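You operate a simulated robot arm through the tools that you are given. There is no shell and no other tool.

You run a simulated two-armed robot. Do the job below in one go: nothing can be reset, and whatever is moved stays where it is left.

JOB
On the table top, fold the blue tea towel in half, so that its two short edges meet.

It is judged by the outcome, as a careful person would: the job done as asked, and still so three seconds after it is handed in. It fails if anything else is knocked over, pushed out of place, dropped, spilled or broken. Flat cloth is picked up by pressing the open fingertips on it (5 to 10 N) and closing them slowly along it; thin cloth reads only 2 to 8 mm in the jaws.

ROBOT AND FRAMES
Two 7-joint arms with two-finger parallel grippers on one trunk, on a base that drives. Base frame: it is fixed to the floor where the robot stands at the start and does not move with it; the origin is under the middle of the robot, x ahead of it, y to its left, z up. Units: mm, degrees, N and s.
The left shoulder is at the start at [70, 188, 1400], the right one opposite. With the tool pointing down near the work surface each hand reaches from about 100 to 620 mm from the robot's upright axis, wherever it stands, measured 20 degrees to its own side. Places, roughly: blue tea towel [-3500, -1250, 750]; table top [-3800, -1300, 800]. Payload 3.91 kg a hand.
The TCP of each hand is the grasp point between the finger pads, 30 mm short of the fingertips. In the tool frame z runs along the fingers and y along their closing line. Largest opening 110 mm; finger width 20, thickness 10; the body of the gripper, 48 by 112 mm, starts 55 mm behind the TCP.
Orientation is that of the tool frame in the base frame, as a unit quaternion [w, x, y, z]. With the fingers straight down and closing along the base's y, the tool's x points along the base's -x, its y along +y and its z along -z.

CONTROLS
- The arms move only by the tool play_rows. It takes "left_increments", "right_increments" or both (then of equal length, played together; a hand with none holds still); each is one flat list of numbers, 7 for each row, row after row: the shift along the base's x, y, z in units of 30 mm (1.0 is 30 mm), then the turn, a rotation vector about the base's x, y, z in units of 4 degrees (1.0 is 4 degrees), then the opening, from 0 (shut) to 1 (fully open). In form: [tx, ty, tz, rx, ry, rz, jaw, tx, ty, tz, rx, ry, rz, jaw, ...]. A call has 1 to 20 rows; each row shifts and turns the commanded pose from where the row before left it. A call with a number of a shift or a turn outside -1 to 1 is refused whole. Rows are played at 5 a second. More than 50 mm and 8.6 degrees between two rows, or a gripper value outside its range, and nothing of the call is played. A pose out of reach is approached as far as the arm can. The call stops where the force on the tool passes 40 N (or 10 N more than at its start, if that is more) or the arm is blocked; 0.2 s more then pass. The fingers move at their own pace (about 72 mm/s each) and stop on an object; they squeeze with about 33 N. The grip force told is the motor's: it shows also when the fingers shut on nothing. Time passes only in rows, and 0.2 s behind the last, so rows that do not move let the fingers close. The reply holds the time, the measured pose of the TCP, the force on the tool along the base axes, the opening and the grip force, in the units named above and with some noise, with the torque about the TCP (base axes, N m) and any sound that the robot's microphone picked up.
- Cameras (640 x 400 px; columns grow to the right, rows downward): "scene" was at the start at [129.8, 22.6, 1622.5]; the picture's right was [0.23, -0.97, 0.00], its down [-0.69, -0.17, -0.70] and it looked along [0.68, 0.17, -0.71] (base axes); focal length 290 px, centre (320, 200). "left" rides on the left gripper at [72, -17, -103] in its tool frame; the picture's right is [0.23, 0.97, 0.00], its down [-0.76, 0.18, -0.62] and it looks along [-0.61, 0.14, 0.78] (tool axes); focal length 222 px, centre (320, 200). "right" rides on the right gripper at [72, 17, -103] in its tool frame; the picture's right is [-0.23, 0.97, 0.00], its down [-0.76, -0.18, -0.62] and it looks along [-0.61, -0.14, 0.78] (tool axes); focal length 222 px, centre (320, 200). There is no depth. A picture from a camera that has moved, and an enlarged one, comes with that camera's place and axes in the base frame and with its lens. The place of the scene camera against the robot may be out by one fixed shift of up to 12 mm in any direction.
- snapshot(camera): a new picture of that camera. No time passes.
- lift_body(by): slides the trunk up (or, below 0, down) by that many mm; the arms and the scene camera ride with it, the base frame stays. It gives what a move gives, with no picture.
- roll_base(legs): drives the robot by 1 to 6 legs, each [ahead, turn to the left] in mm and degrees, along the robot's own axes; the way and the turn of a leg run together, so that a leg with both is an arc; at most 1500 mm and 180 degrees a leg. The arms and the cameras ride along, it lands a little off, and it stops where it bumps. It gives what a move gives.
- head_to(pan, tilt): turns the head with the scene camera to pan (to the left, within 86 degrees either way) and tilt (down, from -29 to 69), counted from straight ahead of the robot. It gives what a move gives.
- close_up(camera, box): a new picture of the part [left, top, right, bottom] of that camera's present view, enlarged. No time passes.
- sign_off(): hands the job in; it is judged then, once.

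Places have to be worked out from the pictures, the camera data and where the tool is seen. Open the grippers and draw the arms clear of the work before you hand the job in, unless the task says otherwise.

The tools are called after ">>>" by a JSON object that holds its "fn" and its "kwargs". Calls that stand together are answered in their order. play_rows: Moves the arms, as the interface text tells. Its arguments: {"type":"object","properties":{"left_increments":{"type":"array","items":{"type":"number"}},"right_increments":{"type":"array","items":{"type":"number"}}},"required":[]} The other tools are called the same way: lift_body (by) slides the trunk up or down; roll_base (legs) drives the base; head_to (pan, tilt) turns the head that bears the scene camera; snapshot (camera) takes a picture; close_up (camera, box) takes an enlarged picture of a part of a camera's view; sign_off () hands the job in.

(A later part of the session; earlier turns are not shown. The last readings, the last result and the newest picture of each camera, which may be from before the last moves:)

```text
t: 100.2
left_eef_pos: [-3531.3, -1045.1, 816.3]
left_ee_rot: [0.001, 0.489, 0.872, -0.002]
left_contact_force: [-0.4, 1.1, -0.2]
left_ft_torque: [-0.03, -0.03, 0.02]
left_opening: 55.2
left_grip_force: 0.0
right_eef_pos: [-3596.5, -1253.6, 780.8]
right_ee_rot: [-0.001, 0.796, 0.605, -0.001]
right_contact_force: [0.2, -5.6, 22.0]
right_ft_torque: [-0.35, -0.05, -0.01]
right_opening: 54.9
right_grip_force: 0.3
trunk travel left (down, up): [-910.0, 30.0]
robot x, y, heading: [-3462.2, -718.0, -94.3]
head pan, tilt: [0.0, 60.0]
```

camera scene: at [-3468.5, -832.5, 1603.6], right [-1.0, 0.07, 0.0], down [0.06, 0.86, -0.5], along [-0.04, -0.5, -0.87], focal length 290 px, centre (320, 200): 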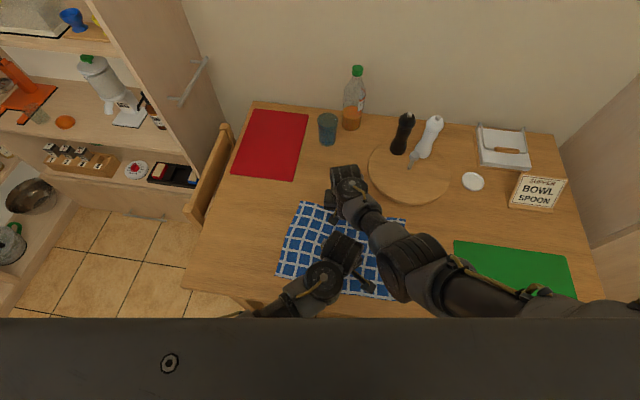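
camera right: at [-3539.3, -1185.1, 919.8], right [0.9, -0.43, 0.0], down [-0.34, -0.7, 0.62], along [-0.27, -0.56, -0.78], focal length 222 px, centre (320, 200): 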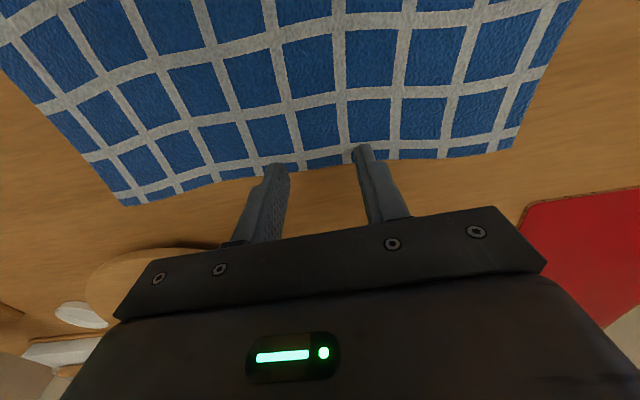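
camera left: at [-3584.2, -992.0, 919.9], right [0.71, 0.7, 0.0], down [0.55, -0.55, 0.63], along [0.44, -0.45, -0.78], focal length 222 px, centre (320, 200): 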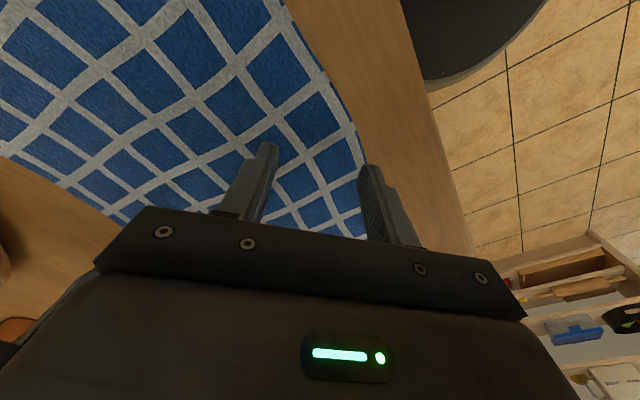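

Balanced now (torque -0.05) but still 22 N. I ease up about 1 mm for 5–10 N.

>>> {"fn": "play_rows", "kwargs": {"right_increments": [0, 0, 0.03, 0, 0, 0, 0.5, 0, 0, 0, 0, 0, 0, 0.5]}}

```text
t: 100.8
left_eef_pos: [-3531.6, -1046.0, 817.9]
left_ee_rot: [0.001, 0.489, 0.872, -0.001]
left_contact_force: [0.2, 0.7, -0.4]
left_ft_torque: [0.01, -0.01, -0.01]
left_opening: 55.0
left_grip_force: 0.2
right_eef_pos: [-3595.5, -1252.5, 781.8]
right_ee_rot: [0.0, 0.796, 0.606, 0.0]
right_contact_force: [2.0, -5.0, 18.5]
right_ft_torque: [-0.27, -0.15, -0.02]
right_opening: 55.4
right_grip_force: 0.3
trunk travel left (down, up): [-910.0, 30.0]
robot x, y, heading: [-3457.6, -719.4, -94.1]
head pan, tilt: [0.0, 60.0]
```

Force fell only by 3.5 N per mm; I raise another 2 mm.

>>> {"fn": "play_rows", "kwargs": {"right_increments": [0, 0, 0.035, 0, 0, 0, 0.5, 0, 0, 0.035, 0, 0, 0, 0.5, 0, 0, 0, 0, 0, 0, 0.5]}}

```text
t: 101.6
left_eef_pos: [-3531.9, -1045.5, 816.2]
left_ee_rot: [0.001, 0.489, 0.872, -0.002]
left_contact_force: [-0.1, 0.2, 0.0]
left_ft_torque: [0.0, -0.01, 0.02]
left_opening: 55.2
left_grip_force: 0.0
right_eef_pos: [-3595.5, -1250.9, 782.5]
right_ee_rot: [-0.003, 0.796, 0.606, 0.001]
right_contact_force: [0.2, 0.0, 2.9]
right_ft_torque: [-0.04, -0.04, 0.01]
right_opening: 55.1
right_grip_force: 0.0
trunk travel left (down, up): [-910.0, 30.0]
robot x, y, heading: [-3460.9, -720.8, -94.4]
head pan, tilt: [0.0, 60.0]
```

2.9 N now. I press 0.8 mm more for roughly 7–8 N and close slowly in the same call.

>>> {"fn": "play_rows", "kwargs": {"right_increments": [0, 0, -0.028, 0, 0, 0, 0.5, 0, 0, 0, 0, 0, 0, 0.47, 0, 0, 0, 0, 0, 0, 0.44, 0, 0, 0, 0, 0, 0, 0.41, 0, 0, 0, 0, 0, 0, 0.38, 0, 0, 0, 0, 0, 0, 0.35, 0, 0, 0, 0, 0, 0, 0.32, 0, 0, 0, 0, 0, 0, 0.29]}}

>>> {"fn": "snapshot", "kwargs": {"camera": "right"}}

```text
t: 103.4
left_eef_pos: [-3532.6, -1044.7, 816.0]
left_ee_rot: [0.002, 0.488, 0.873, -0.002]
left_contact_force: [0.3, 0.1, 0.0]
left_ft_torque: [-0.02, -0.01, 0.0]
left_opening: 55.1
left_grip_force: 0.0
right_eef_pos: [-3595.5, -1252.6, 781.1]
right_ee_rot: [-0.002, 0.796, 0.606, 0.0]
right_contact_force: [-0.2, 0.4, 1.1]
right_ft_torque: [0.0, 0.0, 0.0]
right_opening: 31.8
right_grip_force: 0.1
trunk travel left (down, up): [-910.0, 30.0]
robot x, y, heading: [-3460.0, -722.5, -94.2]
head pan, tilt: [0.0, 60.0]
```

```text
taken
camera right: at [-3558.0, -1187.3, 886.0], right [0.88, -0.48, 0.0], down [-0.37, -0.69, 0.62], along [-0.3, -0.55, -0.78], focal length 222 px, centre (320, 200)
```

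right: 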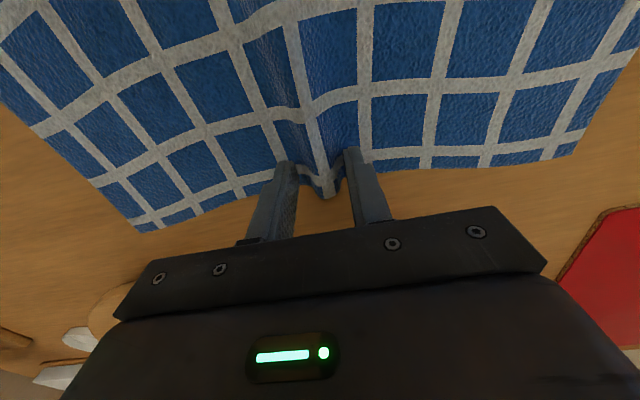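

A ridge is rising between the fingers, just as wanted, but the press force has fallen to 1 N. I press down a little and keep closing slowly.

>>> {"fn": "play_rows", "kwargs": {"right_increments": [0, 0, -0.025, 0, 0, 0, 0.27, 0, 0, 0, 0, 0, 0, 0.25, 0, 0, 0, 0, 0, 0, 0.22, 0, 0, -0.01, 0, 0, 0, 0.19, 0, 0, 0, 0, 0, 0, 0.16, 0, 0, 0, 0, 0, 0, 0.13, 0, 0, 0, 0, 0, 0, 0.1, 0, 0, 0, 0, 0, 0, 0.07, 0, 0, 0, 0, 0, 0, 0.04, 0, 0, 0, 0, 0, 0, 0, 0, 0, 0, 0, 0, 0, 0, 0, 0, 0, 0, 0, 0, 0]}}

>>> {"fn": "snapshot", "kwargs": {"camera": "right"}}

```text
t: 106.0
left_eef_pos: [-3531.9, -1046.0, 817.2]
left_ee_rot: [0.002, 0.489, 0.872, -0.002]
left_contact_force: [0.2, 0.4, 0.1]
left_ft_torque: [0.01, 0.01, 0.07]
left_opening: 54.9
left_grip_force: 0.0
right_eef_pos: [-3595.3, -1250.6, 780.7]
right_ee_rot: [0.0, 0.796, 0.606, -0.001]
right_contact_force: [-0.6, 0.2, 4.4]
right_ft_torque: [-0.01, 0.01, -0.02]
right_opening: 2.2
right_grip_force: 33.3
trunk travel left (down, up): [-910.0, 30.0]
robot x, y, heading: [-3462.1, -720.2, -94.3]
head pan, tilt: [0.0, 60.0]
```

```text
taken
camera right: at [-3558.2, -1187.0, 885.4], right [0.88, -0.48, 0.0], down [-0.37, -0.69, 0.62], along [-0.3, -0.55, -0.78], focal length 222 px, centre (320, 200)
```

right: 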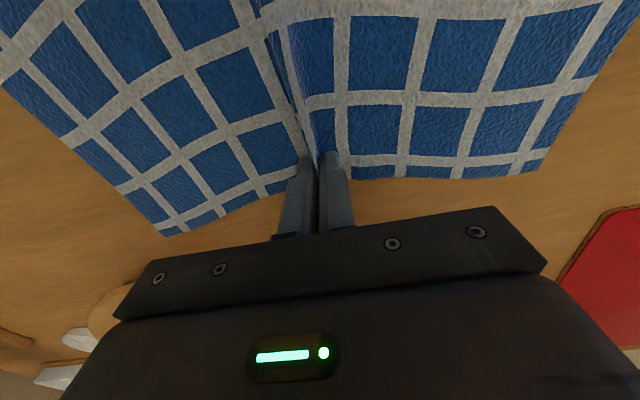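

The right jaw now holds 2.2 mm of cloth in a clean ridge at the middle. Next I check the near side with the left camera and the scene camera.

>>> {"fn": "snapshot", "kwargs": {"camera": "left"}}

>>> {"fn": "close_up", "kwargs": {"camera": "left", "box": [230, 60, 410, 260]}}

>>> {"fn": "close_up", "kwargs": {"camera": "scene", "box": [250, 170, 430, 310]}}

```text
taken
camera left: at [-3584.2, -991.6, 920.0], right [0.71, 0.7, 0.0], down [0.55, -0.55, 0.63], along [0.44, -0.45, -0.78], focal length 222 px, centre (320, 200)
```

left: 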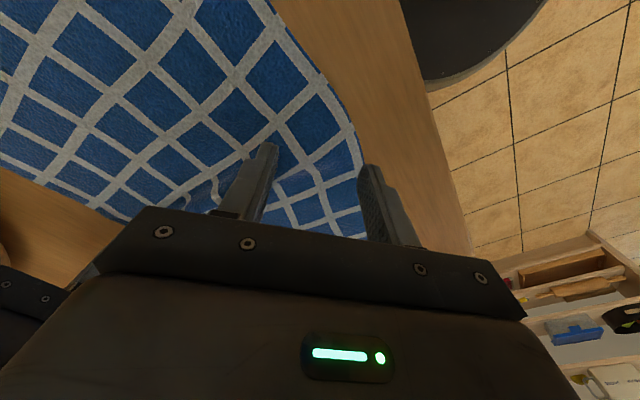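

```text
2.00 times, centred on (320, 160) of left
camera zoom: at [-3584.2, -991.6, 920.0], right [0.71, 0.7, 0.0], down [0.55, -0.55, 0.63], along [0.44, -0.45, -0.78], focal length 444 px, centre (320, 280)
```

zoom: 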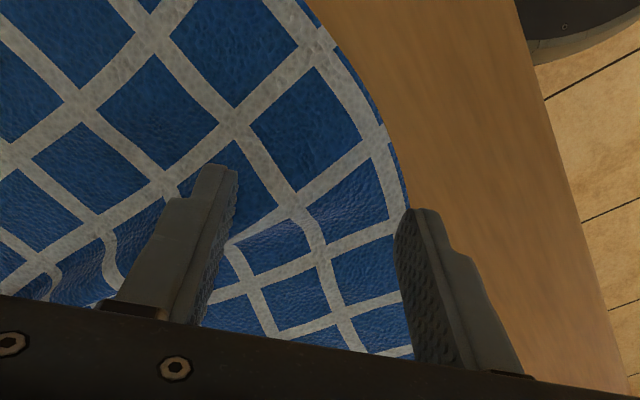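

```text
2.86 times, centred on (340, 240) of scene
camera zoom: at [-3468.8, -833.0, 1603.6], right [-1.0, 0.07, 0.0], down [0.06, 0.86, -0.5], along [-0.04, -0.5, -0.87], focal length 830 px, centre (263, 86)
```

zoom: 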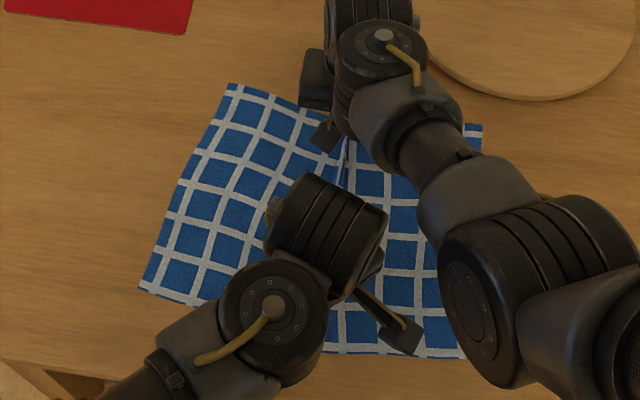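

The ridge from the far pinch runs along the middle stripe to the near edge, whose middle is at about (-3522,-1018). I turn the left hand so it closes across that ridge and move it to 20 mm inside the near edge at z ≈ 790.

>>> {"fn": "play_rows", "kwargs": {"left_increments": [0.015, 0.033, 0, 0, 0, -0.98, 0.5, 0.015, 0.033, 0, 0, 0, -0.98, 0.5, 0.015, 0.033, 0, 0, 0, -0.98, 0.5, 0.015, 0.033, -0.1, 0, 0, -0.98, 0.5, 0.015, 0.033, -0.15, 0, 0, -0.98, 0.5, 0.015, 0.033, -0.15, 0, 0, -0.98, 0.5, 0.015, 0.033, -0.15, 0, 0, -0.98, 0.5, 0.015, 0.033, -0.15, 0, 0, -0.98, 0.5, 0.015, 0.033, -0.15, 0, 0, -0.98, 0.5, 0, 0, 0, 0, 0, 0, 0.5]}}

>>> {"fn": "snapshot", "kwargs": {"camera": "left"}}

>>> {"fn": "close_up", "kwargs": {"camera": "left", "box": [60, 40, 560, 260]}}

```text
t: 108.2
left_eef_pos: [-3528.1, -1036.0, 791.1]
left_ee_rot: [0.0, 0.731, 0.682, -0.001]
left_contact_force: [0.2, 0.1, -0.2]
left_ft_torque: [-0.01, 0.01, 0.01]
left_opening: 54.7
left_grip_force: 0.0
right_eef_pos: [-3595.4, -1252.2, 781.6]
right_ee_rot: [-0.001, 0.796, 0.606, 0.0]
right_contact_force: [-0.6, -0.5, 6.1]
right_ft_torque: [-0.04, 0.01, 0.0]
right_opening: 2.4
right_grip_force: 33.2
trunk travel left (down, up): [-910.0, 30.0]
robot x, y, heading: [-3458.5, -725.7, -94.4]
head pan, tilt: [0.0, 60.0]
```

```text
taken
camera left: at [-3539.6, -962.0, 894.1], right [0.99, 0.16, 0.0], down [0.13, -0.77, 0.63], along [0.1, -0.62, -0.78], focal length 222 px, centre (320, 200)
```

left: 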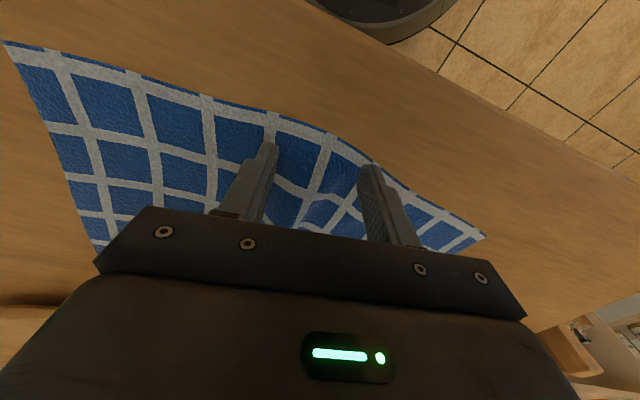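

```text
1.28 times, centred on (310, 150) of left
camera zoom: at [-3539.6, -962.0, 894.1], right [0.99, 0.16, 0.0], down [0.13, -0.77, 0.63], along [0.1, -0.62, -0.78], focal length 284 px, centre (333, 264)
```

zoom: 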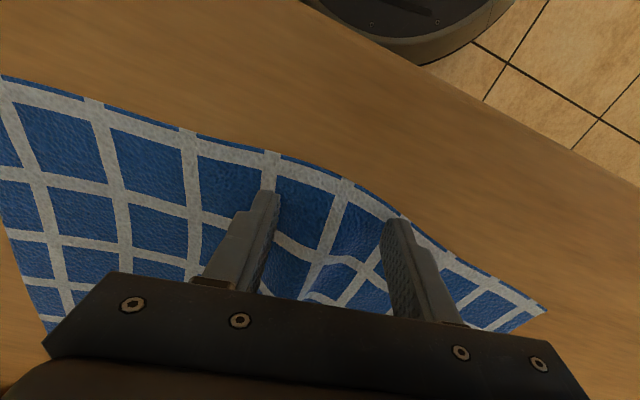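

The middle stripe is within 2 mm of the left jaw centre, 20 mm inside the near edge. I lower the left hand to contact in small steps.

>>> {"fn": "play_rows", "kwargs": {"left_increments": [0, 0, -0.1, 0, 0, 0, 0.5, 0, 0, -0.07, 0, 0, 0, 0.5, 0, 0, -0.05, 0, 0, 0, 0.5, 0, 0, -0.03, 0, 0, 0, 0.5, 0, 0, 0, 0, 0, 0, 0.5]}}

```text
t: 109.4
left_eef_pos: [-3528.0, -1037.5, 783.1]
left_ee_rot: [0.0, 0.73, 0.684, -0.001]
left_contact_force: [-0.3, 0.3, -0.2]
left_ft_torque: [0.03, 0.04, -0.02]
left_opening: 55.0
left_grip_force: 0.1
right_eef_pos: [-3595.0, -1252.5, 781.2]
right_ee_rot: [-0.001, 0.796, 0.605, 0.0]
right_contact_force: [-0.1, 0.0, 6.1]
right_ft_torque: [-0.03, -0.01, 0.0]
right_opening: 2.6
right_grip_force: 33.1
trunk travel left (down, up): [-910.0, 30.0]
robot x, y, heading: [-3463.4, -718.9, -94.3]
head pan, tilt: [0.0, 60.0]
```

No contact yet at 783; I go on down by about 1 mm steps.

>>> {"fn": "play_rows", "kwargs": {"left_increments": [0, 0, -0.03, 0, 0, 0, 0.5, 0, 0, -0.03, 0, 0, 0, 0.5, 0, 0, 0, 0, 0, 0, 0.5]}}

```text
t: 110.2
left_eef_pos: [-3526.7, -1036.6, 782.5]
left_ee_rot: [0.0, 0.73, 0.683, -0.001]
left_contact_force: [-0.4, -1.1, 2.0]
left_ft_torque: [-0.01, -0.07, -0.05]
left_opening: 55.0
left_grip_force: 0.1
right_eef_pos: [-3595.6, -1251.8, 781.4]
right_ee_rot: [0.0, 0.796, 0.605, -0.001]
right_contact_force: [-0.8, -0.7, 4.8]
right_ft_torque: [-0.07, 0.01, -0.01]
right_opening: 2.5
right_grip_force: 33.2
trunk travel left (down, up): [-910.0, 30.0]
robot x, y, heading: [-3458.9, -724.1, -94.2]
head pan, tilt: [0.0, 60.0]
```

Contact of 2 N begins, on the left finger first. I press another millimetre and read the balance.

>>> {"fn": "play_rows", "kwargs": {"left_increments": [0, 0, -0.03, 0, 0, 0, 0.5, 0, 0, 0, 0, 0, 0, 0.5]}}

```text
t: 110.8
left_eef_pos: [-3527.6, -1037.1, 781.8]
left_ee_rot: [-0.001, 0.73, 0.683, -0.002]
left_contact_force: [-0.2, 0.4, 8.8]
left_ft_torque: [0.02, -0.24, 0.0]
left_opening: 55.4
left_grip_force: 0.0
right_eef_pos: [-3594.6, -1250.9, 780.9]
right_ee_rot: [-0.001, 0.796, 0.606, -0.001]
right_contact_force: [0.1, -0.4, 3.2]
right_ft_torque: [-0.04, 0.03, -0.01]
right_opening: 2.4
right_grip_force: 33.7
trunk travel left (down, up): [-910.0, 30.0]
robot x, y, heading: [-3463.9, -720.3, -94.2]
head pan, tilt: [0.0, 60.0]
```

All 8.8 N is on the left finger (torque -0.24). I tilt the hand slightly to bring the other finger down and read again.

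>>> {"fn": "play_rows", "kwargs": {"left_increments": [0, 0, 0, -0.012, -0.05, 0, 0.5, 0, 0, 0, 0, 0, 0, 0.5]}}

```text
t: 111.4
left_eef_pos: [-3528.5, -1035.9, 782.0]
left_ee_rot: [0.002, 0.73, 0.683, -0.002]
left_contact_force: [-0.2, 1.8, 17.4]
left_ft_torque: [0.06, -0.19, -0.02]
left_opening: 55.0
left_grip_force: 0.0
right_eef_pos: [-3596.0, -1252.6, 782.3]
right_ee_rot: [-0.001, 0.796, 0.605, 0.0]
right_contact_force: [0.2, -0.4, 1.0]
right_ft_torque: [0.0, -0.01, 0.01]
right_opening: 2.4
right_grip_force: 32.6
trunk travel left (down, up): [-910.0, 30.0]
robot x, y, heading: [-3458.2, -720.7, -94.4]
head pan, tilt: [0.0, 60.0]
```

Better: the centre of load is now 11 mm off. A bit more tilt and about 1.5 mm up should give a balanced 8–10 N.

>>> {"fn": "play_rows", "kwargs": {"left_increments": [0, 0, 0.03, -0.007, -0.03, 0, 0.5, 0, 0, 0.02, 0, 0, 0, 0.5, 0, 0, 0, 0, 0, 0, 0.5]}}

```text
t: 112.2
left_eef_pos: [-3526.2, -1036.7, 781.8]
left_ee_rot: [0.003, 0.73, 0.683, 0.0]
left_contact_force: [0.0, -0.4, 2.1]
left_ft_torque: [0.03, 0.07, 0.02]
left_opening: 55.3
left_grip_force: 0.2
right_eef_pos: [-3595.1, -1252.3, 781.3]
right_ee_rot: [0.0, 0.796, 0.605, -0.001]
right_contact_force: [-0.4, 1.7, 3.7]
right_ft_torque: [0.01, 0.05, 0.0]
right_opening: 2.7
right_grip_force: 32.9
trunk travel left (down, up): [-910.0, 30.0]
robot x, y, heading: [-3459.3, -720.9, -94.3]
head pan, tilt: [0.0, 60.0]
```

Now 2 N, slightly on the right finger. I tilt back a touch and press 1 mm.

>>> {"fn": "play_rows", "kwargs": {"left_increments": [0, 0, -0.03, 0.004, 0.014, 0, 0.5, 0, 0, 0, 0, 0, 0, 0.5]}}

```text
t: 112.8
left_eef_pos: [-3528.7, -1037.3, 781.4]
left_ee_rot: [0.003, 0.73, 0.683, -0.001]
left_contact_force: [1.5, 1.6, 9.0]
left_ft_torque: [0.08, 0.04, -0.05]
left_opening: 54.9
left_grip_force: 0.0
right_eef_pos: [-3595.3, -1251.8, 781.0]
right_ee_rot: [-0.001, 0.796, 0.605, 0.0]
right_contact_force: [-0.3, 0.7, 1.3]
right_ft_torque: [-0.04, 0.04, -0.01]
right_opening: 2.3
right_grip_force: 32.8
trunk travel left (down, up): [-910.0, 30.0]
robot x, y, heading: [-3459.2, -720.2, -94.1]
head pan, tilt: [0.0, 60.0]
```

Balanced at 9 N on both fingers. I close the left jaw slowly, following down slightly as the ridge forms.

>>> {"fn": "play_rows", "kwargs": {"left_increments": [0, 0, 0, 0, 0, 0, 0.47, 0, 0, 0, 0, 0, 0, 0.44, 0, 0, 0, 0, 0, 0, 0.41, 0, 0, 0, 0, 0, 0, 0.38, 0, 0, 0, 0, 0, 0, 0.35, 0, 0, 0, 0, 0, 0, 0.32, 0, 0, 0, 0, 0, 0, 0.29, 0, 0, 0, 0, 0, 0, 0.27]}}

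>>> {"fn": "snapshot", "kwargs": {"camera": "left"}}

```text
t: 114.6
left_eef_pos: [-3528.7, -1038.6, 781.9]
left_ee_rot: [0.003, 0.731, 0.683, 0.0]
left_contact_force: [-0.2, -0.1, 10.7]
left_ft_torque: [0.01, 0.01, 0.02]
left_opening: 30.4
left_grip_force: 0.8
right_eef_pos: [-3595.1, -1251.8, 781.0]
right_ee_rot: [0.0, 0.796, 0.606, 0.0]
right_contact_force: [-0.6, 0.4, 1.9]
right_ft_torque: [0.02, 0.02, 0.0]
right_opening: 2.4
right_grip_force: 33.5
trunk travel left (down, up): [-910.0, 30.0]
robot x, y, heading: [-3459.8, -719.1, -94.2]
head pan, tilt: [0.0, 60.0]
```

```text
taken
camera left: at [-3540.4, -963.0, 884.6], right [0.99, 0.16, 0.0], down [0.12, -0.77, 0.63], along [0.1, -0.62, -0.78], focal length 222 px, centre (320, 200)
```

left: 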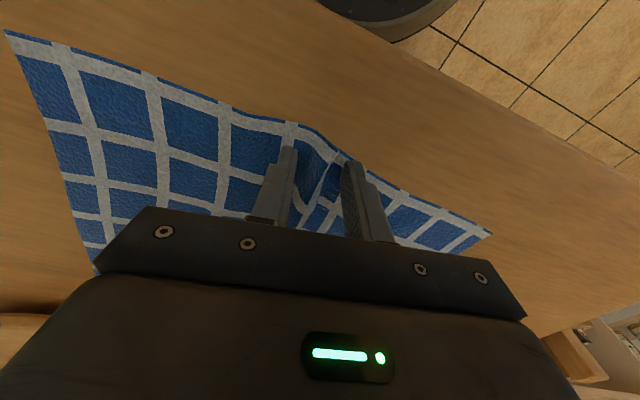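

The ridge is rising between the left fingers with 10 N held evenly. I continue closing fully.

>>> {"fn": "play_rows", "kwargs": {"left_increments": [0, 0, 0, 0, 0, 0, 0.24, 0, 0, 0, 0, 0, 0, 0.21, 0, 0, 0, 0, 0, 0, 0.18, 0, 0, 0, 0, 0, 0, 0.15, 0, 0, 0, 0, 0, 0, 0.12, 0, 0, 0, 0, 0, 0, 0.09, 0, 0, 0, 0, 0, 0, 0.06, 0, 0, 0, 0, 0, 0, 0.03, 0, 0, 0, 0, 0, 0, 0, 0, 0, 0, 0, 0, 0, 0, 0, 0, 0, 0, 0, 0, 0]}}

>>> {"fn": "snapshot", "kwargs": {"camera": "left"}}

>>> {"fn": "snapshot", "kwargs": {"camera": "scene"}}

```text
t: 117.0
left_eef_pos: [-3527.9, -1037.8, 780.9]
left_ee_rot: [0.003, 0.73, 0.684, 0.0]
left_contact_force: [0.8, -1.1, 11.6]
left_ft_torque: [0.02, -0.01, 0.0]
left_opening: 2.5
left_grip_force: 32.4
right_eef_pos: [-3594.7, -1251.6, 781.3]
right_ee_rot: [0.0, 0.796, 0.606, 0.0]
right_contact_force: [0.3, 0.4, 0.8]
right_ft_torque: [-0.01, 0.0, 0.03]
right_opening: 2.3
right_grip_force: 33.0
trunk travel left (down, up): [-910.0, 30.0]
robot x, y, heading: [-3461.4, -719.3, -94.2]
head pan, tilt: [0.0, 60.0]
```

```text
taken
camera left: at [-3540.4, -962.9, 884.6], right [0.99, 0.16, 0.0], down [0.12, -0.77, 0.63], along [0.1, -0.62, -0.78], focal length 222 px, centre (320, 200)
```

left: 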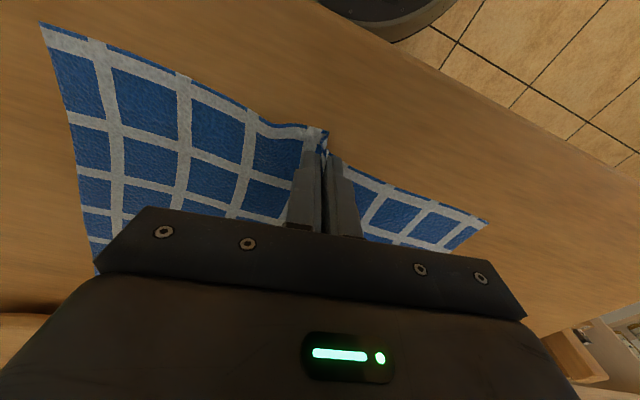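

```text
taken
camera scene: at [-3468.8, -832.4, 1603.6], right [-1.0, 0.07, 0.0], down [0.06, 0.86, -0.5], along [-0.04, -0.5, -0.87], focal length 290 px, centre (320, 200)
```

scene: 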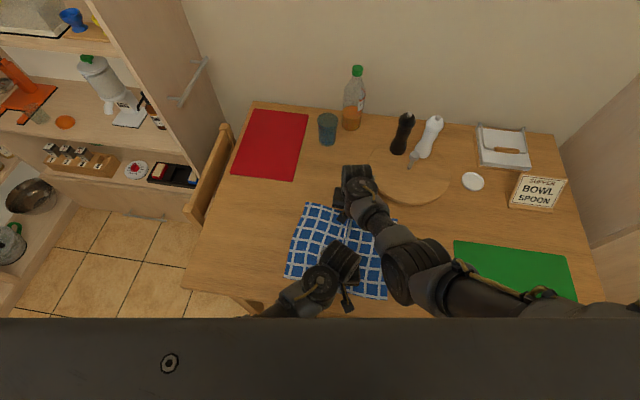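

Both jaws hold cloth (2.5 and 2.3 mm). Before lifting I check in close-ups that both pinches are centred on the middle stripe.

>>> {"fn": "close_up", "kwargs": {"camera": "left", "box": [230, 90, 510, 260]}}

>>> {"fn": "close_up", "kwargs": {"camera": "right", "box": [130, 0, 600, 250]}}

>>> {"fn": "close_up", "kwargs": {"camera": "scene", "box": [265, 190, 425, 310]}}

```text
2.29 times, centred on (370, 175) of left
camera zoom: at [-3540.4, -962.9, 884.6], right [0.99, 0.16, 0.0], down [0.12, -0.77, 0.63], along [0.1, -0.62, -0.78], focal length 508 px, centre (206, 257)
```

zoom: 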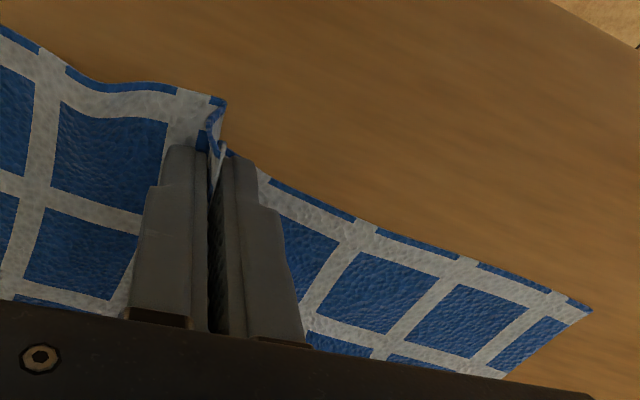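

```text
1.36 times, centred on (365, 125) of right
camera zoom: at [-3558.2, -1186.6, 885.5], right [0.88, -0.48, 0.0], down [-0.37, -0.69, 0.62], along [-0.3, -0.55, -0.78], focal length 302 px, centre (259, 302)
```

zoom: 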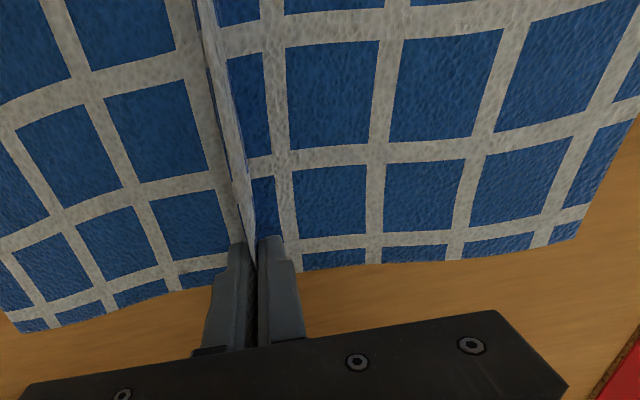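

```text
3.33 times, centred on (345, 250) of scene
camera zoom: at [-3468.8, -832.4, 1603.6], right [-1.0, 0.07, 0.0], down [0.06, 0.86, -0.5], along [-0.04, -0.5, -0.87], focal length 968 px, centre (237, 33)
```

zoom: 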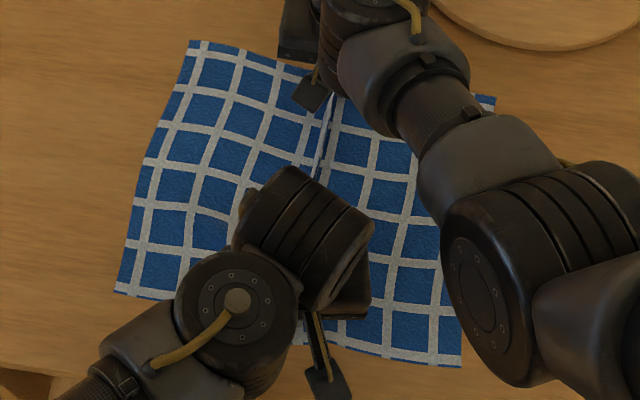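

Both pinches sit between the 4th and 6th stripes, centred on the 5th (middle) one to within about 4 mm. I start the lift with the trunk, its last 30 mm up, which raises both hands together.

>>> {"fn": "lift_body", "kwargs": {"by": 30}}

>>> {"fn": "snapshot", "kwargs": {"camera": "scene"}}

```text
t: 117.7
left_eef_pos: [-3528.2, -1038.6, 810.1]
left_ee_rot: [0.003, 0.73, 0.683, 0.001]
left_contact_force: [-1.0, -1.0, -0.3]
left_ft_torque: [-0.03, -0.02, 0.0]
left_opening: 2.2
left_grip_force: 33.3
right_eef_pos: [-3595.1, -1252.3, 809.8]
right_ee_rot: [-0.001, 0.796, 0.606, 0.0]
right_contact_force: [0.6, 0.2, 0.2]
right_ft_torque: [0.04, 0.0, 0.01]
right_opening: 2.4
right_grip_force: 33.0
trunk travel left (down, up): [-940.0, 0.0]
robot x, y, heading: [-3461.6, -721.2, -94.2]
head pan, tilt: [0.0, 60.0]
```

```text
taken
camera scene: at [-3469.0, -834.0, 1633.1], right [-1.0, 0.07, 0.0], down [0.06, 0.86, -0.5], along [-0.04, -0.5, -0.87], focal length 290 px, centre (320, 200)
```

scene: 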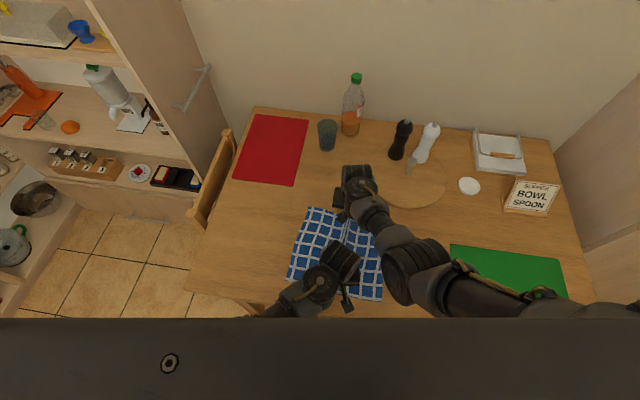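

The cloth comes up with both hands (2.2 and 2.4 mm in the jaws). I raise both hands another 130 mm, in step.

>>> {"fn": "play_rows", "kwargs": {"left_increments": [0, 0, 0.3, 0, 0, 0, 0, 0, 0, 0.3, 0, 0, 0, 0, 0, 0, 0.3, 0, 0, 0, 0, 0, 0, 0.3, 0, 0, 0, 0, 0, 0, 0.3, 0, 0, 0, 0, 0, 0, 0.3, 0, 0, 0, 0, 0, 0, 0.3, 0, 0, 0, 0, 0, 0, 0.3, 0, 0, 0, 0, 0, 0, 0.3, 0, 0, 0, 0, 0, 0, 0.3, 0, 0, 0, 0, 0, 0, 0.3, 0, 0, 0, 0, 0, 0, 0.3, 0, 0, 0, 0, 0, 0, 0.3, 0, 0, 0, 0, 0, 0, 0.3, 0, 0, 0, 0], "right_increments": [0, 0, 0.3, 0, 0, 0, 0, 0, 0, 0.3, 0, 0, 0, 0, 0, 0, 0.3, 0, 0, 0, 0, 0, 0, 0.3, 0, 0, 0, 0, 0, 0, 0.3, 0, 0, 0, 0, 0, 0, 0.3, 0, 0, 0, 0, 0, 0, 0.3, 0, 0, 0, 0, 0, 0, 0.3, 0, 0, 0, 0, 0, 0, 0.3, 0, 0, 0, 0, 0, 0, 0.3, 0, 0, 0, 0, 0, 0, 0.3, 0, 0, 0, 0, 0, 0, 0.3, 0, 0, 0, 0, 0, 0, 0.3, 0, 0, 0, 0, 0, 0, 0.3, 0, 0, 0, 0]}}

>>> {"fn": "snapshot", "kwargs": {"camera": "scene"}}

>>> {"fn": "snapshot", "kwargs": {"camera": "right"}}

>>> {"fn": "snapshot", "kwargs": {"camera": "left"}}

```text
t: 120.7
left_eef_pos: [-3528.5, -1039.4, 937.3]
left_ee_rot: [0.002, 0.731, 0.683, 0.0]
left_contact_force: [-0.3, -0.7, -0.6]
left_ft_torque: [-0.02, 0.0, -0.02]
left_opening: 2.5
left_grip_force: 33.5
right_eef_pos: [-3595.9, -1251.6, 935.6]
right_ee_rot: [-0.001, 0.796, 0.606, 0.0]
right_contact_force: [-0.2, -0.4, -0.3]
right_ft_torque: [0.02, -0.02, 0.0]
right_opening: 2.3
right_grip_force: 32.9
trunk travel left (down, up): [-940.0, 0.0]
robot x, y, heading: [-3456.3, -722.1, -94.1]
head pan, tilt: [0.0, 60.0]
```

```text
taken
camera scene: at [-3469.0, -833.5, 1633.1], right [-1.0, 0.07, 0.0], down [0.06, 0.86, -0.5], along [-0.04, -0.5, -0.87], focal length 290 px, centre (320, 200)
```

scene: 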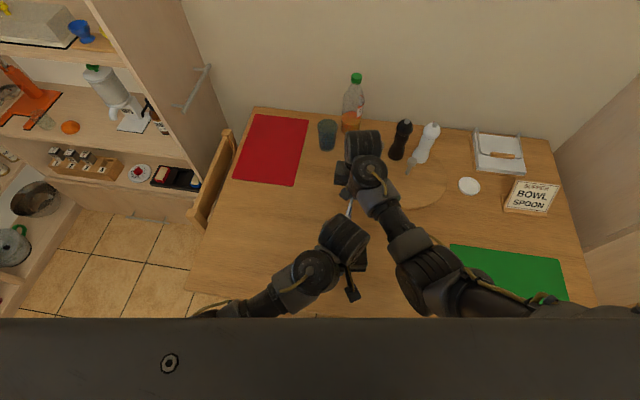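

```text
taken
camera right: at [-3557.7, -1187.0, 1039.9], right [0.88, -0.48, 0.0], down [-0.37, -0.69, 0.62], along [-0.3, -0.55, -0.78], focal length 222 px, centre (320, 200)
```

right: 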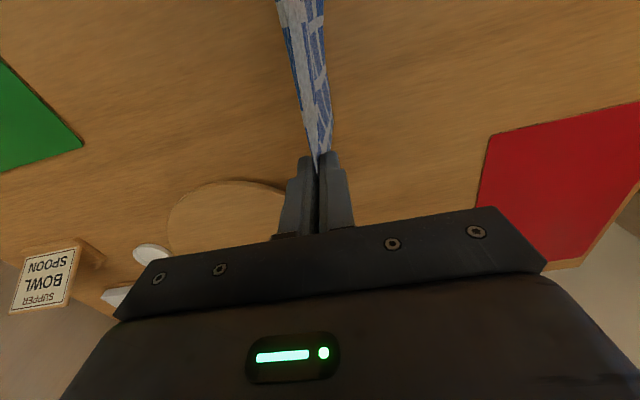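

```text
taken
camera left: at [-3540.5, -963.6, 1039.9], right [0.99, 0.16, 0.0], down [0.12, -0.77, 0.63], along [0.1, -0.62, -0.78], focal length 222 px, centre (320, 200)
```

left: 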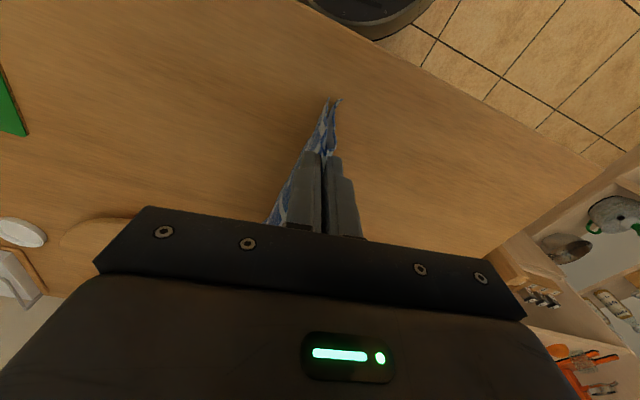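

The towel hangs cleanly as a double sheet between the hands, its bottom edges just at table level. Now I swing the far hand to the right and back (turning the crease about 27°) so the later lay-down stays within both arms' reach, raising 15 mm to clear the table.

>>> {"fn": "play_rows", "kwargs": {"left_increments": [-0.009, 0.109, 0.05, 0, 0, -0.2, 0, -0.009, 0.109, 0.05, 0, 0, -0.2, 0, -0.009, 0.109, 0.05, 0, 0, -0.2, 0, -0.009, 0.109, 0.05, 0, 0, -0.2, 0, -0.009, 0.109, 0.05, 0, 0, -0.2, 0, -0.009, 0.109, 0.05, 0, 0, -0.2, 0, -0.009, 0.109, 0.05, 0, 0, -0.2, 0, -0.009, 0.109, 0.05, 0, 0, -0.2, 0, -0.009, 0.109, 0.05, 0, 0, -0.2, 0, -0.009, 0.109, 0.05, 0, 0, -0.2, 0], "right_increments": [-0.3, 0.286, 0.05, 0, 0, -0.665, 0, -0.3, 0.286, 0.05, 0, 0, -0.665, 0, -0.3, 0.286, 0.05, 0, 0, -0.665, 0, -0.3, 0.286, 0.05, 0, 0, -0.665, 0, -0.3, 0.286, 0.05, 0, 0, -0.665, 0, -0.3, 0.286, 0.05, 0, 0, -0.665, 0, -0.3, 0.286, 0.05, 0, 0, -0.665, 0, -0.3, 0.286, 0.05, 0, 0, -0.665, 0, -0.3, 0.286, 0.05, 0, 0, -0.665, 0, -0.3, 0.286, 0.05, 0, 0, -0.665, 0]}}

>>> {"fn": "snapshot", "kwargs": {"camera": "scene"}}

>>> {"fn": "snapshot", "kwargs": {"camera": "right"}}

>>> {"fn": "snapshot", "kwargs": {"camera": "left"}}

```text
t: 122.9
left_eef_pos: [-3530.7, -1004.0, 951.9]
left_ee_rot: [0.002, 0.775, 0.631, 0.0]
left_contact_force: [-1.0, 0.0, 0.1]
left_ft_torque: [-0.03, 0.01, 0.06]
left_opening: 2.4
left_grip_force: 33.0
right_eef_pos: [-3685.2, -1166.2, 951.4]
right_ee_rot: [-0.001, 0.914, 0.405, 0.001]
right_contact_force: [0.9, 1.0, -0.6]
right_ft_torque: [0.01, -0.04, 0.05]
right_opening: 2.6
right_grip_force: 33.3
trunk travel left (down, up): [-940.0, 0.0]
robot x, y, heading: [-3464.6, -718.1, -94.0]
head pan, tilt: [0.0, 60.0]
```

```text
taken
camera scene: at [-3469.5, -833.0, 1633.2], right [-1.0, 0.07, 0.0], down [0.06, 0.86, -0.5], along [-0.04, -0.5, -0.87], focal length 290 px, centre (320, 200)
```

scene: 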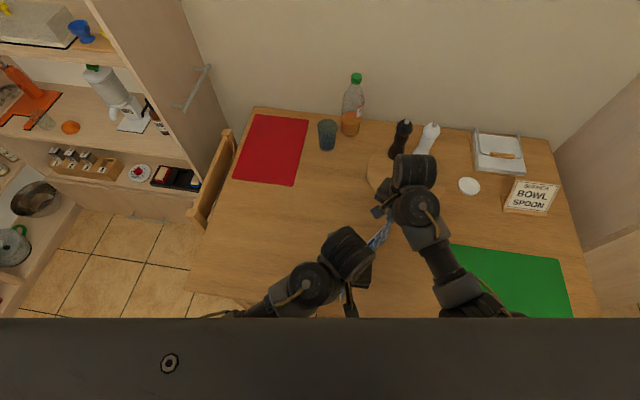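

```text
taken
camera right: at [-3622.8, -1123.7, 1055.0], right [0.57, -0.82, 0.0], down [-0.64, -0.45, 0.62], along [-0.51, -0.35, -0.78], focal length 222 px, centre (320, 200)
```

right: 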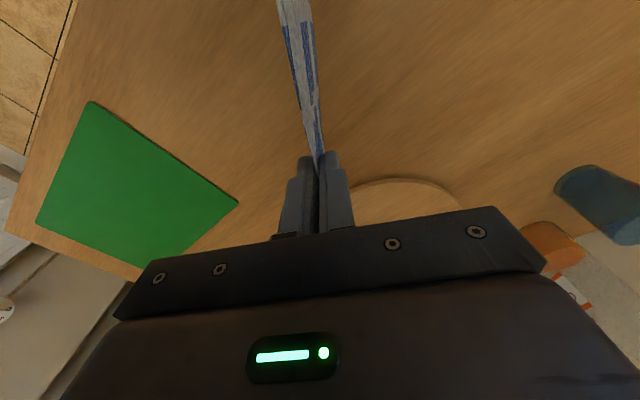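

```text
taken
camera left: at [-3532.4, -929.1, 1055.5], right [1.0, 0.02, 0.0], down [0.02, -0.78, 0.63], along [0.02, -0.63, -0.78], focal length 222 px, centre (320, 200)
```

left: 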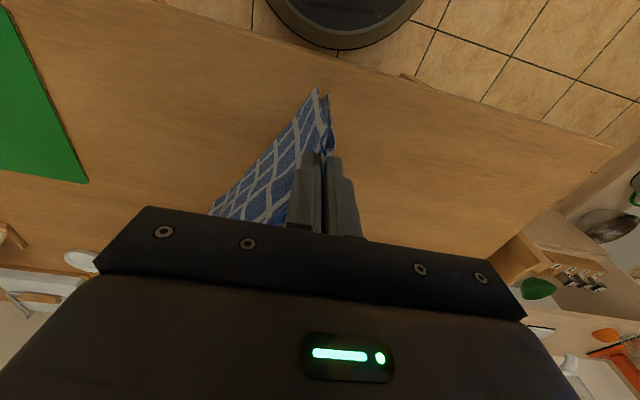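

The towel hangs well and both grips hold. I now lay it down: lower while moving the crease forward-left, perpendicular to itself, so the bottom edges trail on the table; first half of the path, then I check.

>>> {"fn": "play_rows", "kwargs": {"left_increments": [0.121, -0.115, -0.333, 0, 0, 0, 0, 0.121, -0.115, -0.333, 0, 0, 0, 0, 0.188, -0.179, -0.23, 0, 0, 0, 0, 0.188, -0.179, -0.23, 0, 0, 0, 0, 0.188, -0.179, -0.23, 0, 0, 0, 0, 0.188, -0.179, -0.23, 0, 0, 0, 0, 0.188, -0.179, -0.23, 0, 0, 0, 0], "right_increments": [0.121, -0.115, -0.333, 0, 0, 0, 0, 0.121, -0.115, -0.333, 0, 0, 0, 0, 0.188, -0.179, -0.23, 0, 0, 0, 0, 0.188, -0.179, -0.23, 0, 0, 0, 0, 0.188, -0.179, -0.23, 0, 0, 0, 0, 0.188, -0.179, -0.23, 0, 0, 0, 0, 0.188, -0.179, -0.23, 0, 0, 0, 0]}}

>>> {"fn": "snapshot", "kwargs": {"camera": "right"}}

>>> {"fn": "snapshot", "kwargs": {"camera": "left"}}

>>> {"fn": "close_up", "kwargs": {"camera": "scene", "box": [250, 170, 450, 310]}}

```text
t: 124.5
left_eef_pos: [-3494.1, -1039.2, 897.5]
left_ee_rot: [0.003, 0.775, 0.631, 0.0]
left_contact_force: [-1.3, -2.2, -1.0]
left_ft_torque: [-0.02, 0.06, 0.0]
left_opening: 2.3
left_grip_force: 32.7
right_eef_pos: [-3650.2, -1200.8, 895.8]
right_ee_rot: [0.0, 0.914, 0.406, 0.001]
right_contact_force: [1.5, 2.0, 0.8]
right_ft_torque: [0.01, -0.05, 0.02]
right_opening: 2.4
right_grip_force: 33.0
trunk travel left (down, up): [-940.0, 0.0]
robot x, y, heading: [-3460.4, -720.4, -94.1]
head pan, tilt: [0.0, 60.0]
```

```text
taken
camera right: at [-3587.9, -1159.0, 1000.4], right [0.57, -0.82, 0.0], down [-0.64, -0.45, 0.62], along [-0.51, -0.35, -0.78], focal length 222 px, centre (320, 200)
```

right: 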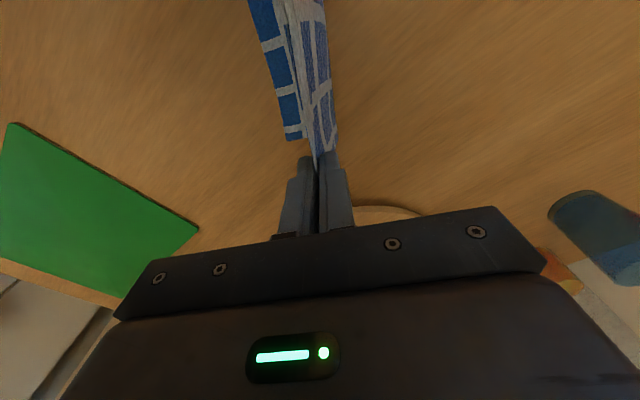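

```text
taken
camera left: at [-3496.5, -963.3, 999.7], right [1.0, 0.02, 0.0], down [0.02, -0.78, 0.63], along [0.02, -0.63, -0.78], focal length 222 px, centre (320, 200)
```

left: 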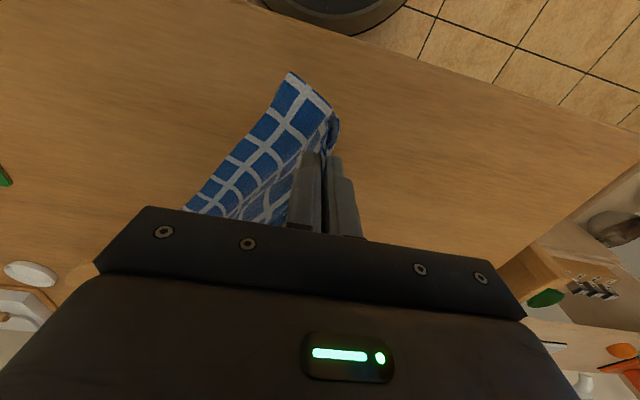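

```text
2.86 times, centred on (350, 240) of scene
camera zoom: at [-3468.3, -834.1, 1633.1], right [-1.0, 0.07, 0.0], down [0.06, 0.86, -0.5], along [-0.04, -0.5, -0.87], focal length 830 px, centre (234, 86)
```

zoom: 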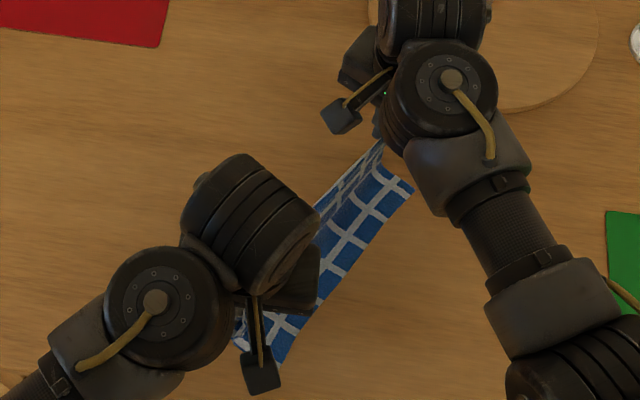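

The sheet leans and trails to the correct side. I zoom in to see whether both layers' bottom edges trail together.

>>> {"fn": "close_up", "kwargs": {"camera": "right", "box": [220, 0, 380, 180]}}

>>> {"fn": "close_up", "kwargs": {"camera": "left", "box": [160, 50, 380, 240]}}

```text
2.22 times, centred on (300, 90) of right
camera zoom: at [-3587.9, -1159.0, 1000.4], right [0.57, -0.82, 0.0], down [-0.64, -0.45, 0.62], along [-0.51, -0.35, -0.78], focal length 494 px, centre (364, 444)
```

zoom: 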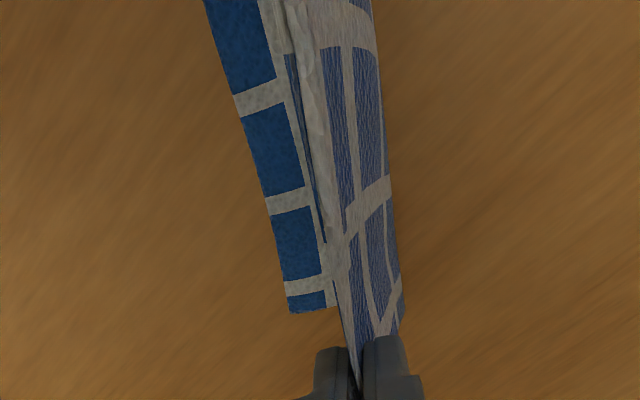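

```text
2.11 times, centred on (270, 145) of left
camera zoom: at [-3496.5, -963.3, 999.7], right [1.0, 0.02, 0.0], down [0.02, -0.78, 0.63], along [0.02, -0.63, -0.78], focal length 468 px, centre (425, 316)
```

zoom: 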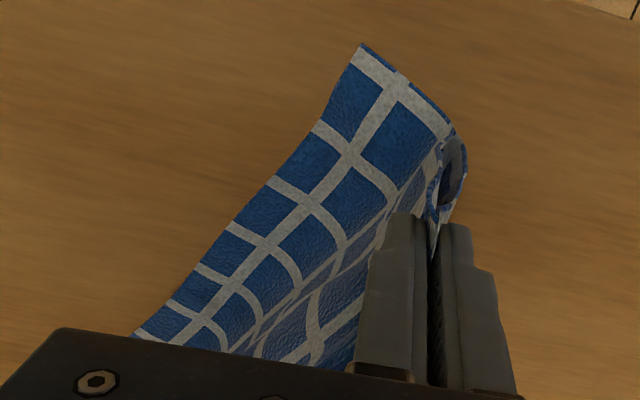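

Layer two (on the far side of the sheet) is bulging instead of trailing, so the edges would not meet. I lift it back up until it hangs free again over the start line and let it settle; then I will drag it with the edges just brushing the table so both trail together.

>>> {"fn": "play_rows", "kwargs": {"left_increments": [0, 0, 0.4, 0, 0, 0, 0, -0.1, 0.1, 0.4, 0, 0, 0, 0, -0.2, 0.19, 0.4, 0, 0, 0, 0, -0.2365, 0.2254, 0.4, 0, 0, 0, 0, -0.2365, 0.2254, 0.15, 0, 0, 0, 0, -0.2365, 0.2254, 0, 0, 0, 0, 0, -0.2, 0.19, 0, 0, 0, 0, 0, 0, 0, 0, 0, 0, 0, 0, 0, 0, 0, 0, 0, 0, 0], "right_increments": [0, 0, 0.4, 0, 0, 0, 0, -0.1, 0.1, 0.4, 0, 0, 0, 0, -0.2, 0.19, 0.4, 0, 0, 0, 0, -0.2365, 0.2254, 0.4, 0, 0, 0, 0, -0.2365, 0.2254, 0.15, 0, 0, 0, 0, -0.2365, 0.2254, 0, 0, 0, 0, 0, -0.2, 0.19, 0, 0, 0, 0, 0, 0, 0, 0, 0, 0, 0, 0, 0, 0, 0, 0, 0, 0, 0]}}

>>> {"fn": "close_up", "kwargs": {"camera": "right", "box": [220, 0, 380, 180]}}

>>> {"fn": "close_up", "kwargs": {"camera": "left", "box": [160, 50, 380, 240]}}

```text
t: 126.5
left_eef_pos: [-3532.2, -1004.3, 951.1]
left_ee_rot: [0.002, 0.776, 0.631, 0.0]
left_contact_force: [-0.7, -0.8, -1.3]
left_ft_torque: [-0.02, 0.04, 0.04]
left_opening: 2.3
left_grip_force: 32.7
right_eef_pos: [-3686.4, -1165.5, 946.8]
right_ee_rot: [-0.002, 0.914, 0.406, 0.001]
right_contact_force: [0.5, 0.7, 0.2]
right_ft_torque: [0.02, -0.03, 0.0]
right_opening: 2.3
right_grip_force: 33.4
trunk travel left (down, up): [-940.0, 0.0]
robot x, y, heading: [-3461.7, -721.5, -94.2]
head pan, tilt: [0.0, 60.0]
```

```text
2.22 times, centred on (300, 90) of right
camera zoom: at [-3624.2, -1123.5, 1051.3], right [0.57, -0.82, 0.0], down [-0.64, -0.45, 0.62], along [-0.51, -0.35, -0.78], focal length 494 px, centre (364, 444)
```

zoom: 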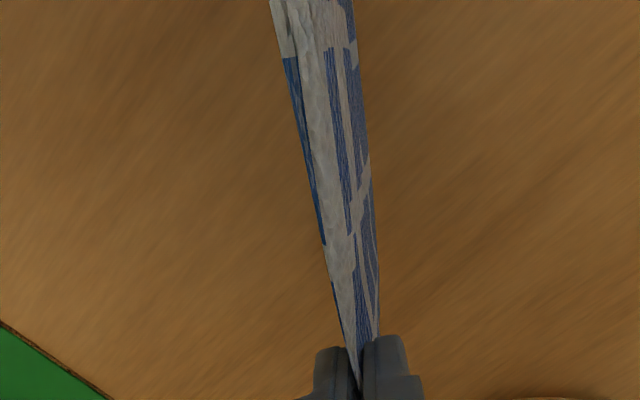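

```text
2.11 times, centred on (270, 145) of left
camera zoom: at [-3534.4, -928.6, 1053.6], right [1.0, 0.02, 0.0], down [0.02, -0.78, 0.63], along [0.02, -0.63, -0.78], focal length 468 px, centre (425, 316)
```

zoom: 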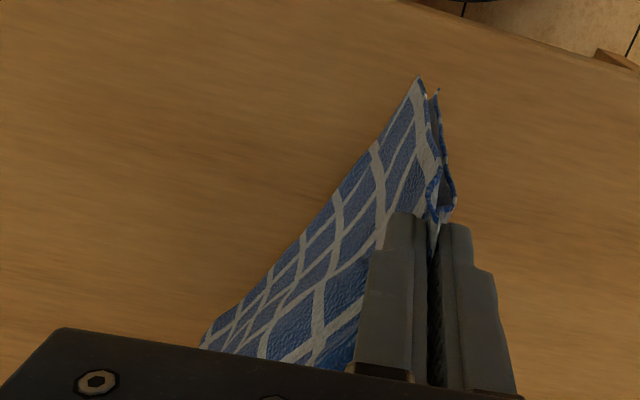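

Both layers hang together again. I lower until the edges just brush the table and drag 45 mm along the lay-down direction so that both edges trail.

>>> {"fn": "play_rows", "kwargs": {"left_increments": [0, 0, -0.25, 0, 0, 0, 0, 0, 0, -0.25, 0, 0, 0, 0, 0.217, -0.207, -0.07, 0, 0, 0, 0, 0.217, -0.207, -0.07, 0, 0, 0, 0, 0.217, -0.207, -0.07, 0, 0, 0, 0, 0.217, -0.207, -0.07, 0, 0, 0, 0, 0.217, -0.207, -0.07, 0, 0, 0, 0, 0, 0, 0, 0, 0, 0, 0], "right_increments": [0, 0, -0.2, 0, 0, 0, 0, 0, 0, -0.2, 0, 0, 0, 0, 0.217, -0.207, -0.07, 0, 0, 0, 0, 0.217, -0.207, -0.07, 0, 0, 0, 0, 0.217, -0.207, -0.07, 0, 0, 0, 0, 0.217, -0.207, -0.07, 0, 0, 0, 0, 0.217, -0.207, -0.07, 0, 0, 0, 0, 0, 0, 0, 0, 0, 0, 0]}}

>>> {"fn": "close_up", "kwargs": {"camera": "right", "box": [220, 0, 380, 180]}}

>>> {"fn": "close_up", "kwargs": {"camera": "left", "box": [160, 50, 380, 240]}}

```text
t: 128.3
left_eef_pos: [-3498.6, -1034.1, 926.3]
left_ee_rot: [0.003, 0.777, 0.63, 0.0]
left_contact_force: [-0.9, -0.5, -0.4]
left_ft_torque: [-0.01, 0.03, 0.01]
left_opening: 2.3
left_grip_force: 32.7
right_eef_pos: [-3654.5, -1195.8, 926.8]
right_ee_rot: [-0.002, 0.914, 0.406, 0.0]
right_contact_force: [0.2, 0.2, -0.1]
right_ft_torque: [-0.01, -0.03, 0.0]
right_opening: 2.4
right_grip_force: 32.9
trunk travel left (down, up): [-940.0, 0.0]
robot x, y, heading: [-3464.9, -719.9, -94.2]
head pan, tilt: [0.0, 60.0]
```

```text
2.22 times, centred on (300, 90) of right
camera zoom: at [-3592.0, -1154.2, 1029.9], right [0.57, -0.82, 0.0], down [-0.64, -0.45, 0.62], along [-0.51, -0.35, -0.78], focal length 494 px, centre (364, 444)
```

zoom: 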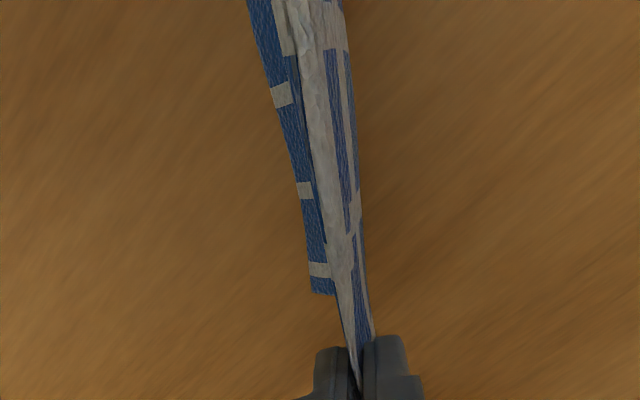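

```text
2.11 times, centred on (270, 145) of left
camera zoom: at [-3501.1, -959.1, 1028.3], right [1.0, 0.02, 0.0], down [0.02, -0.78, 0.63], along [0.02, -0.63, -0.78], focal length 468 px, centre (425, 316)
```

zoom: 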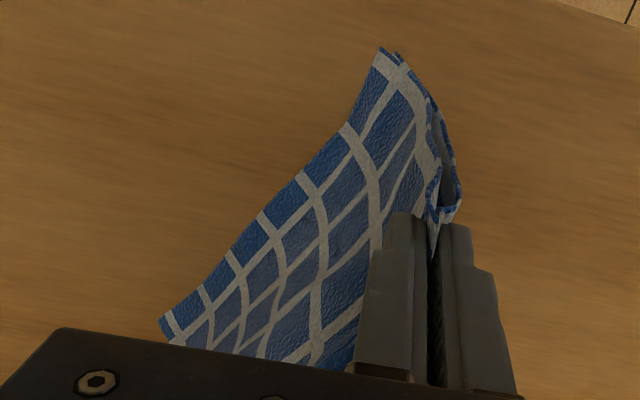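

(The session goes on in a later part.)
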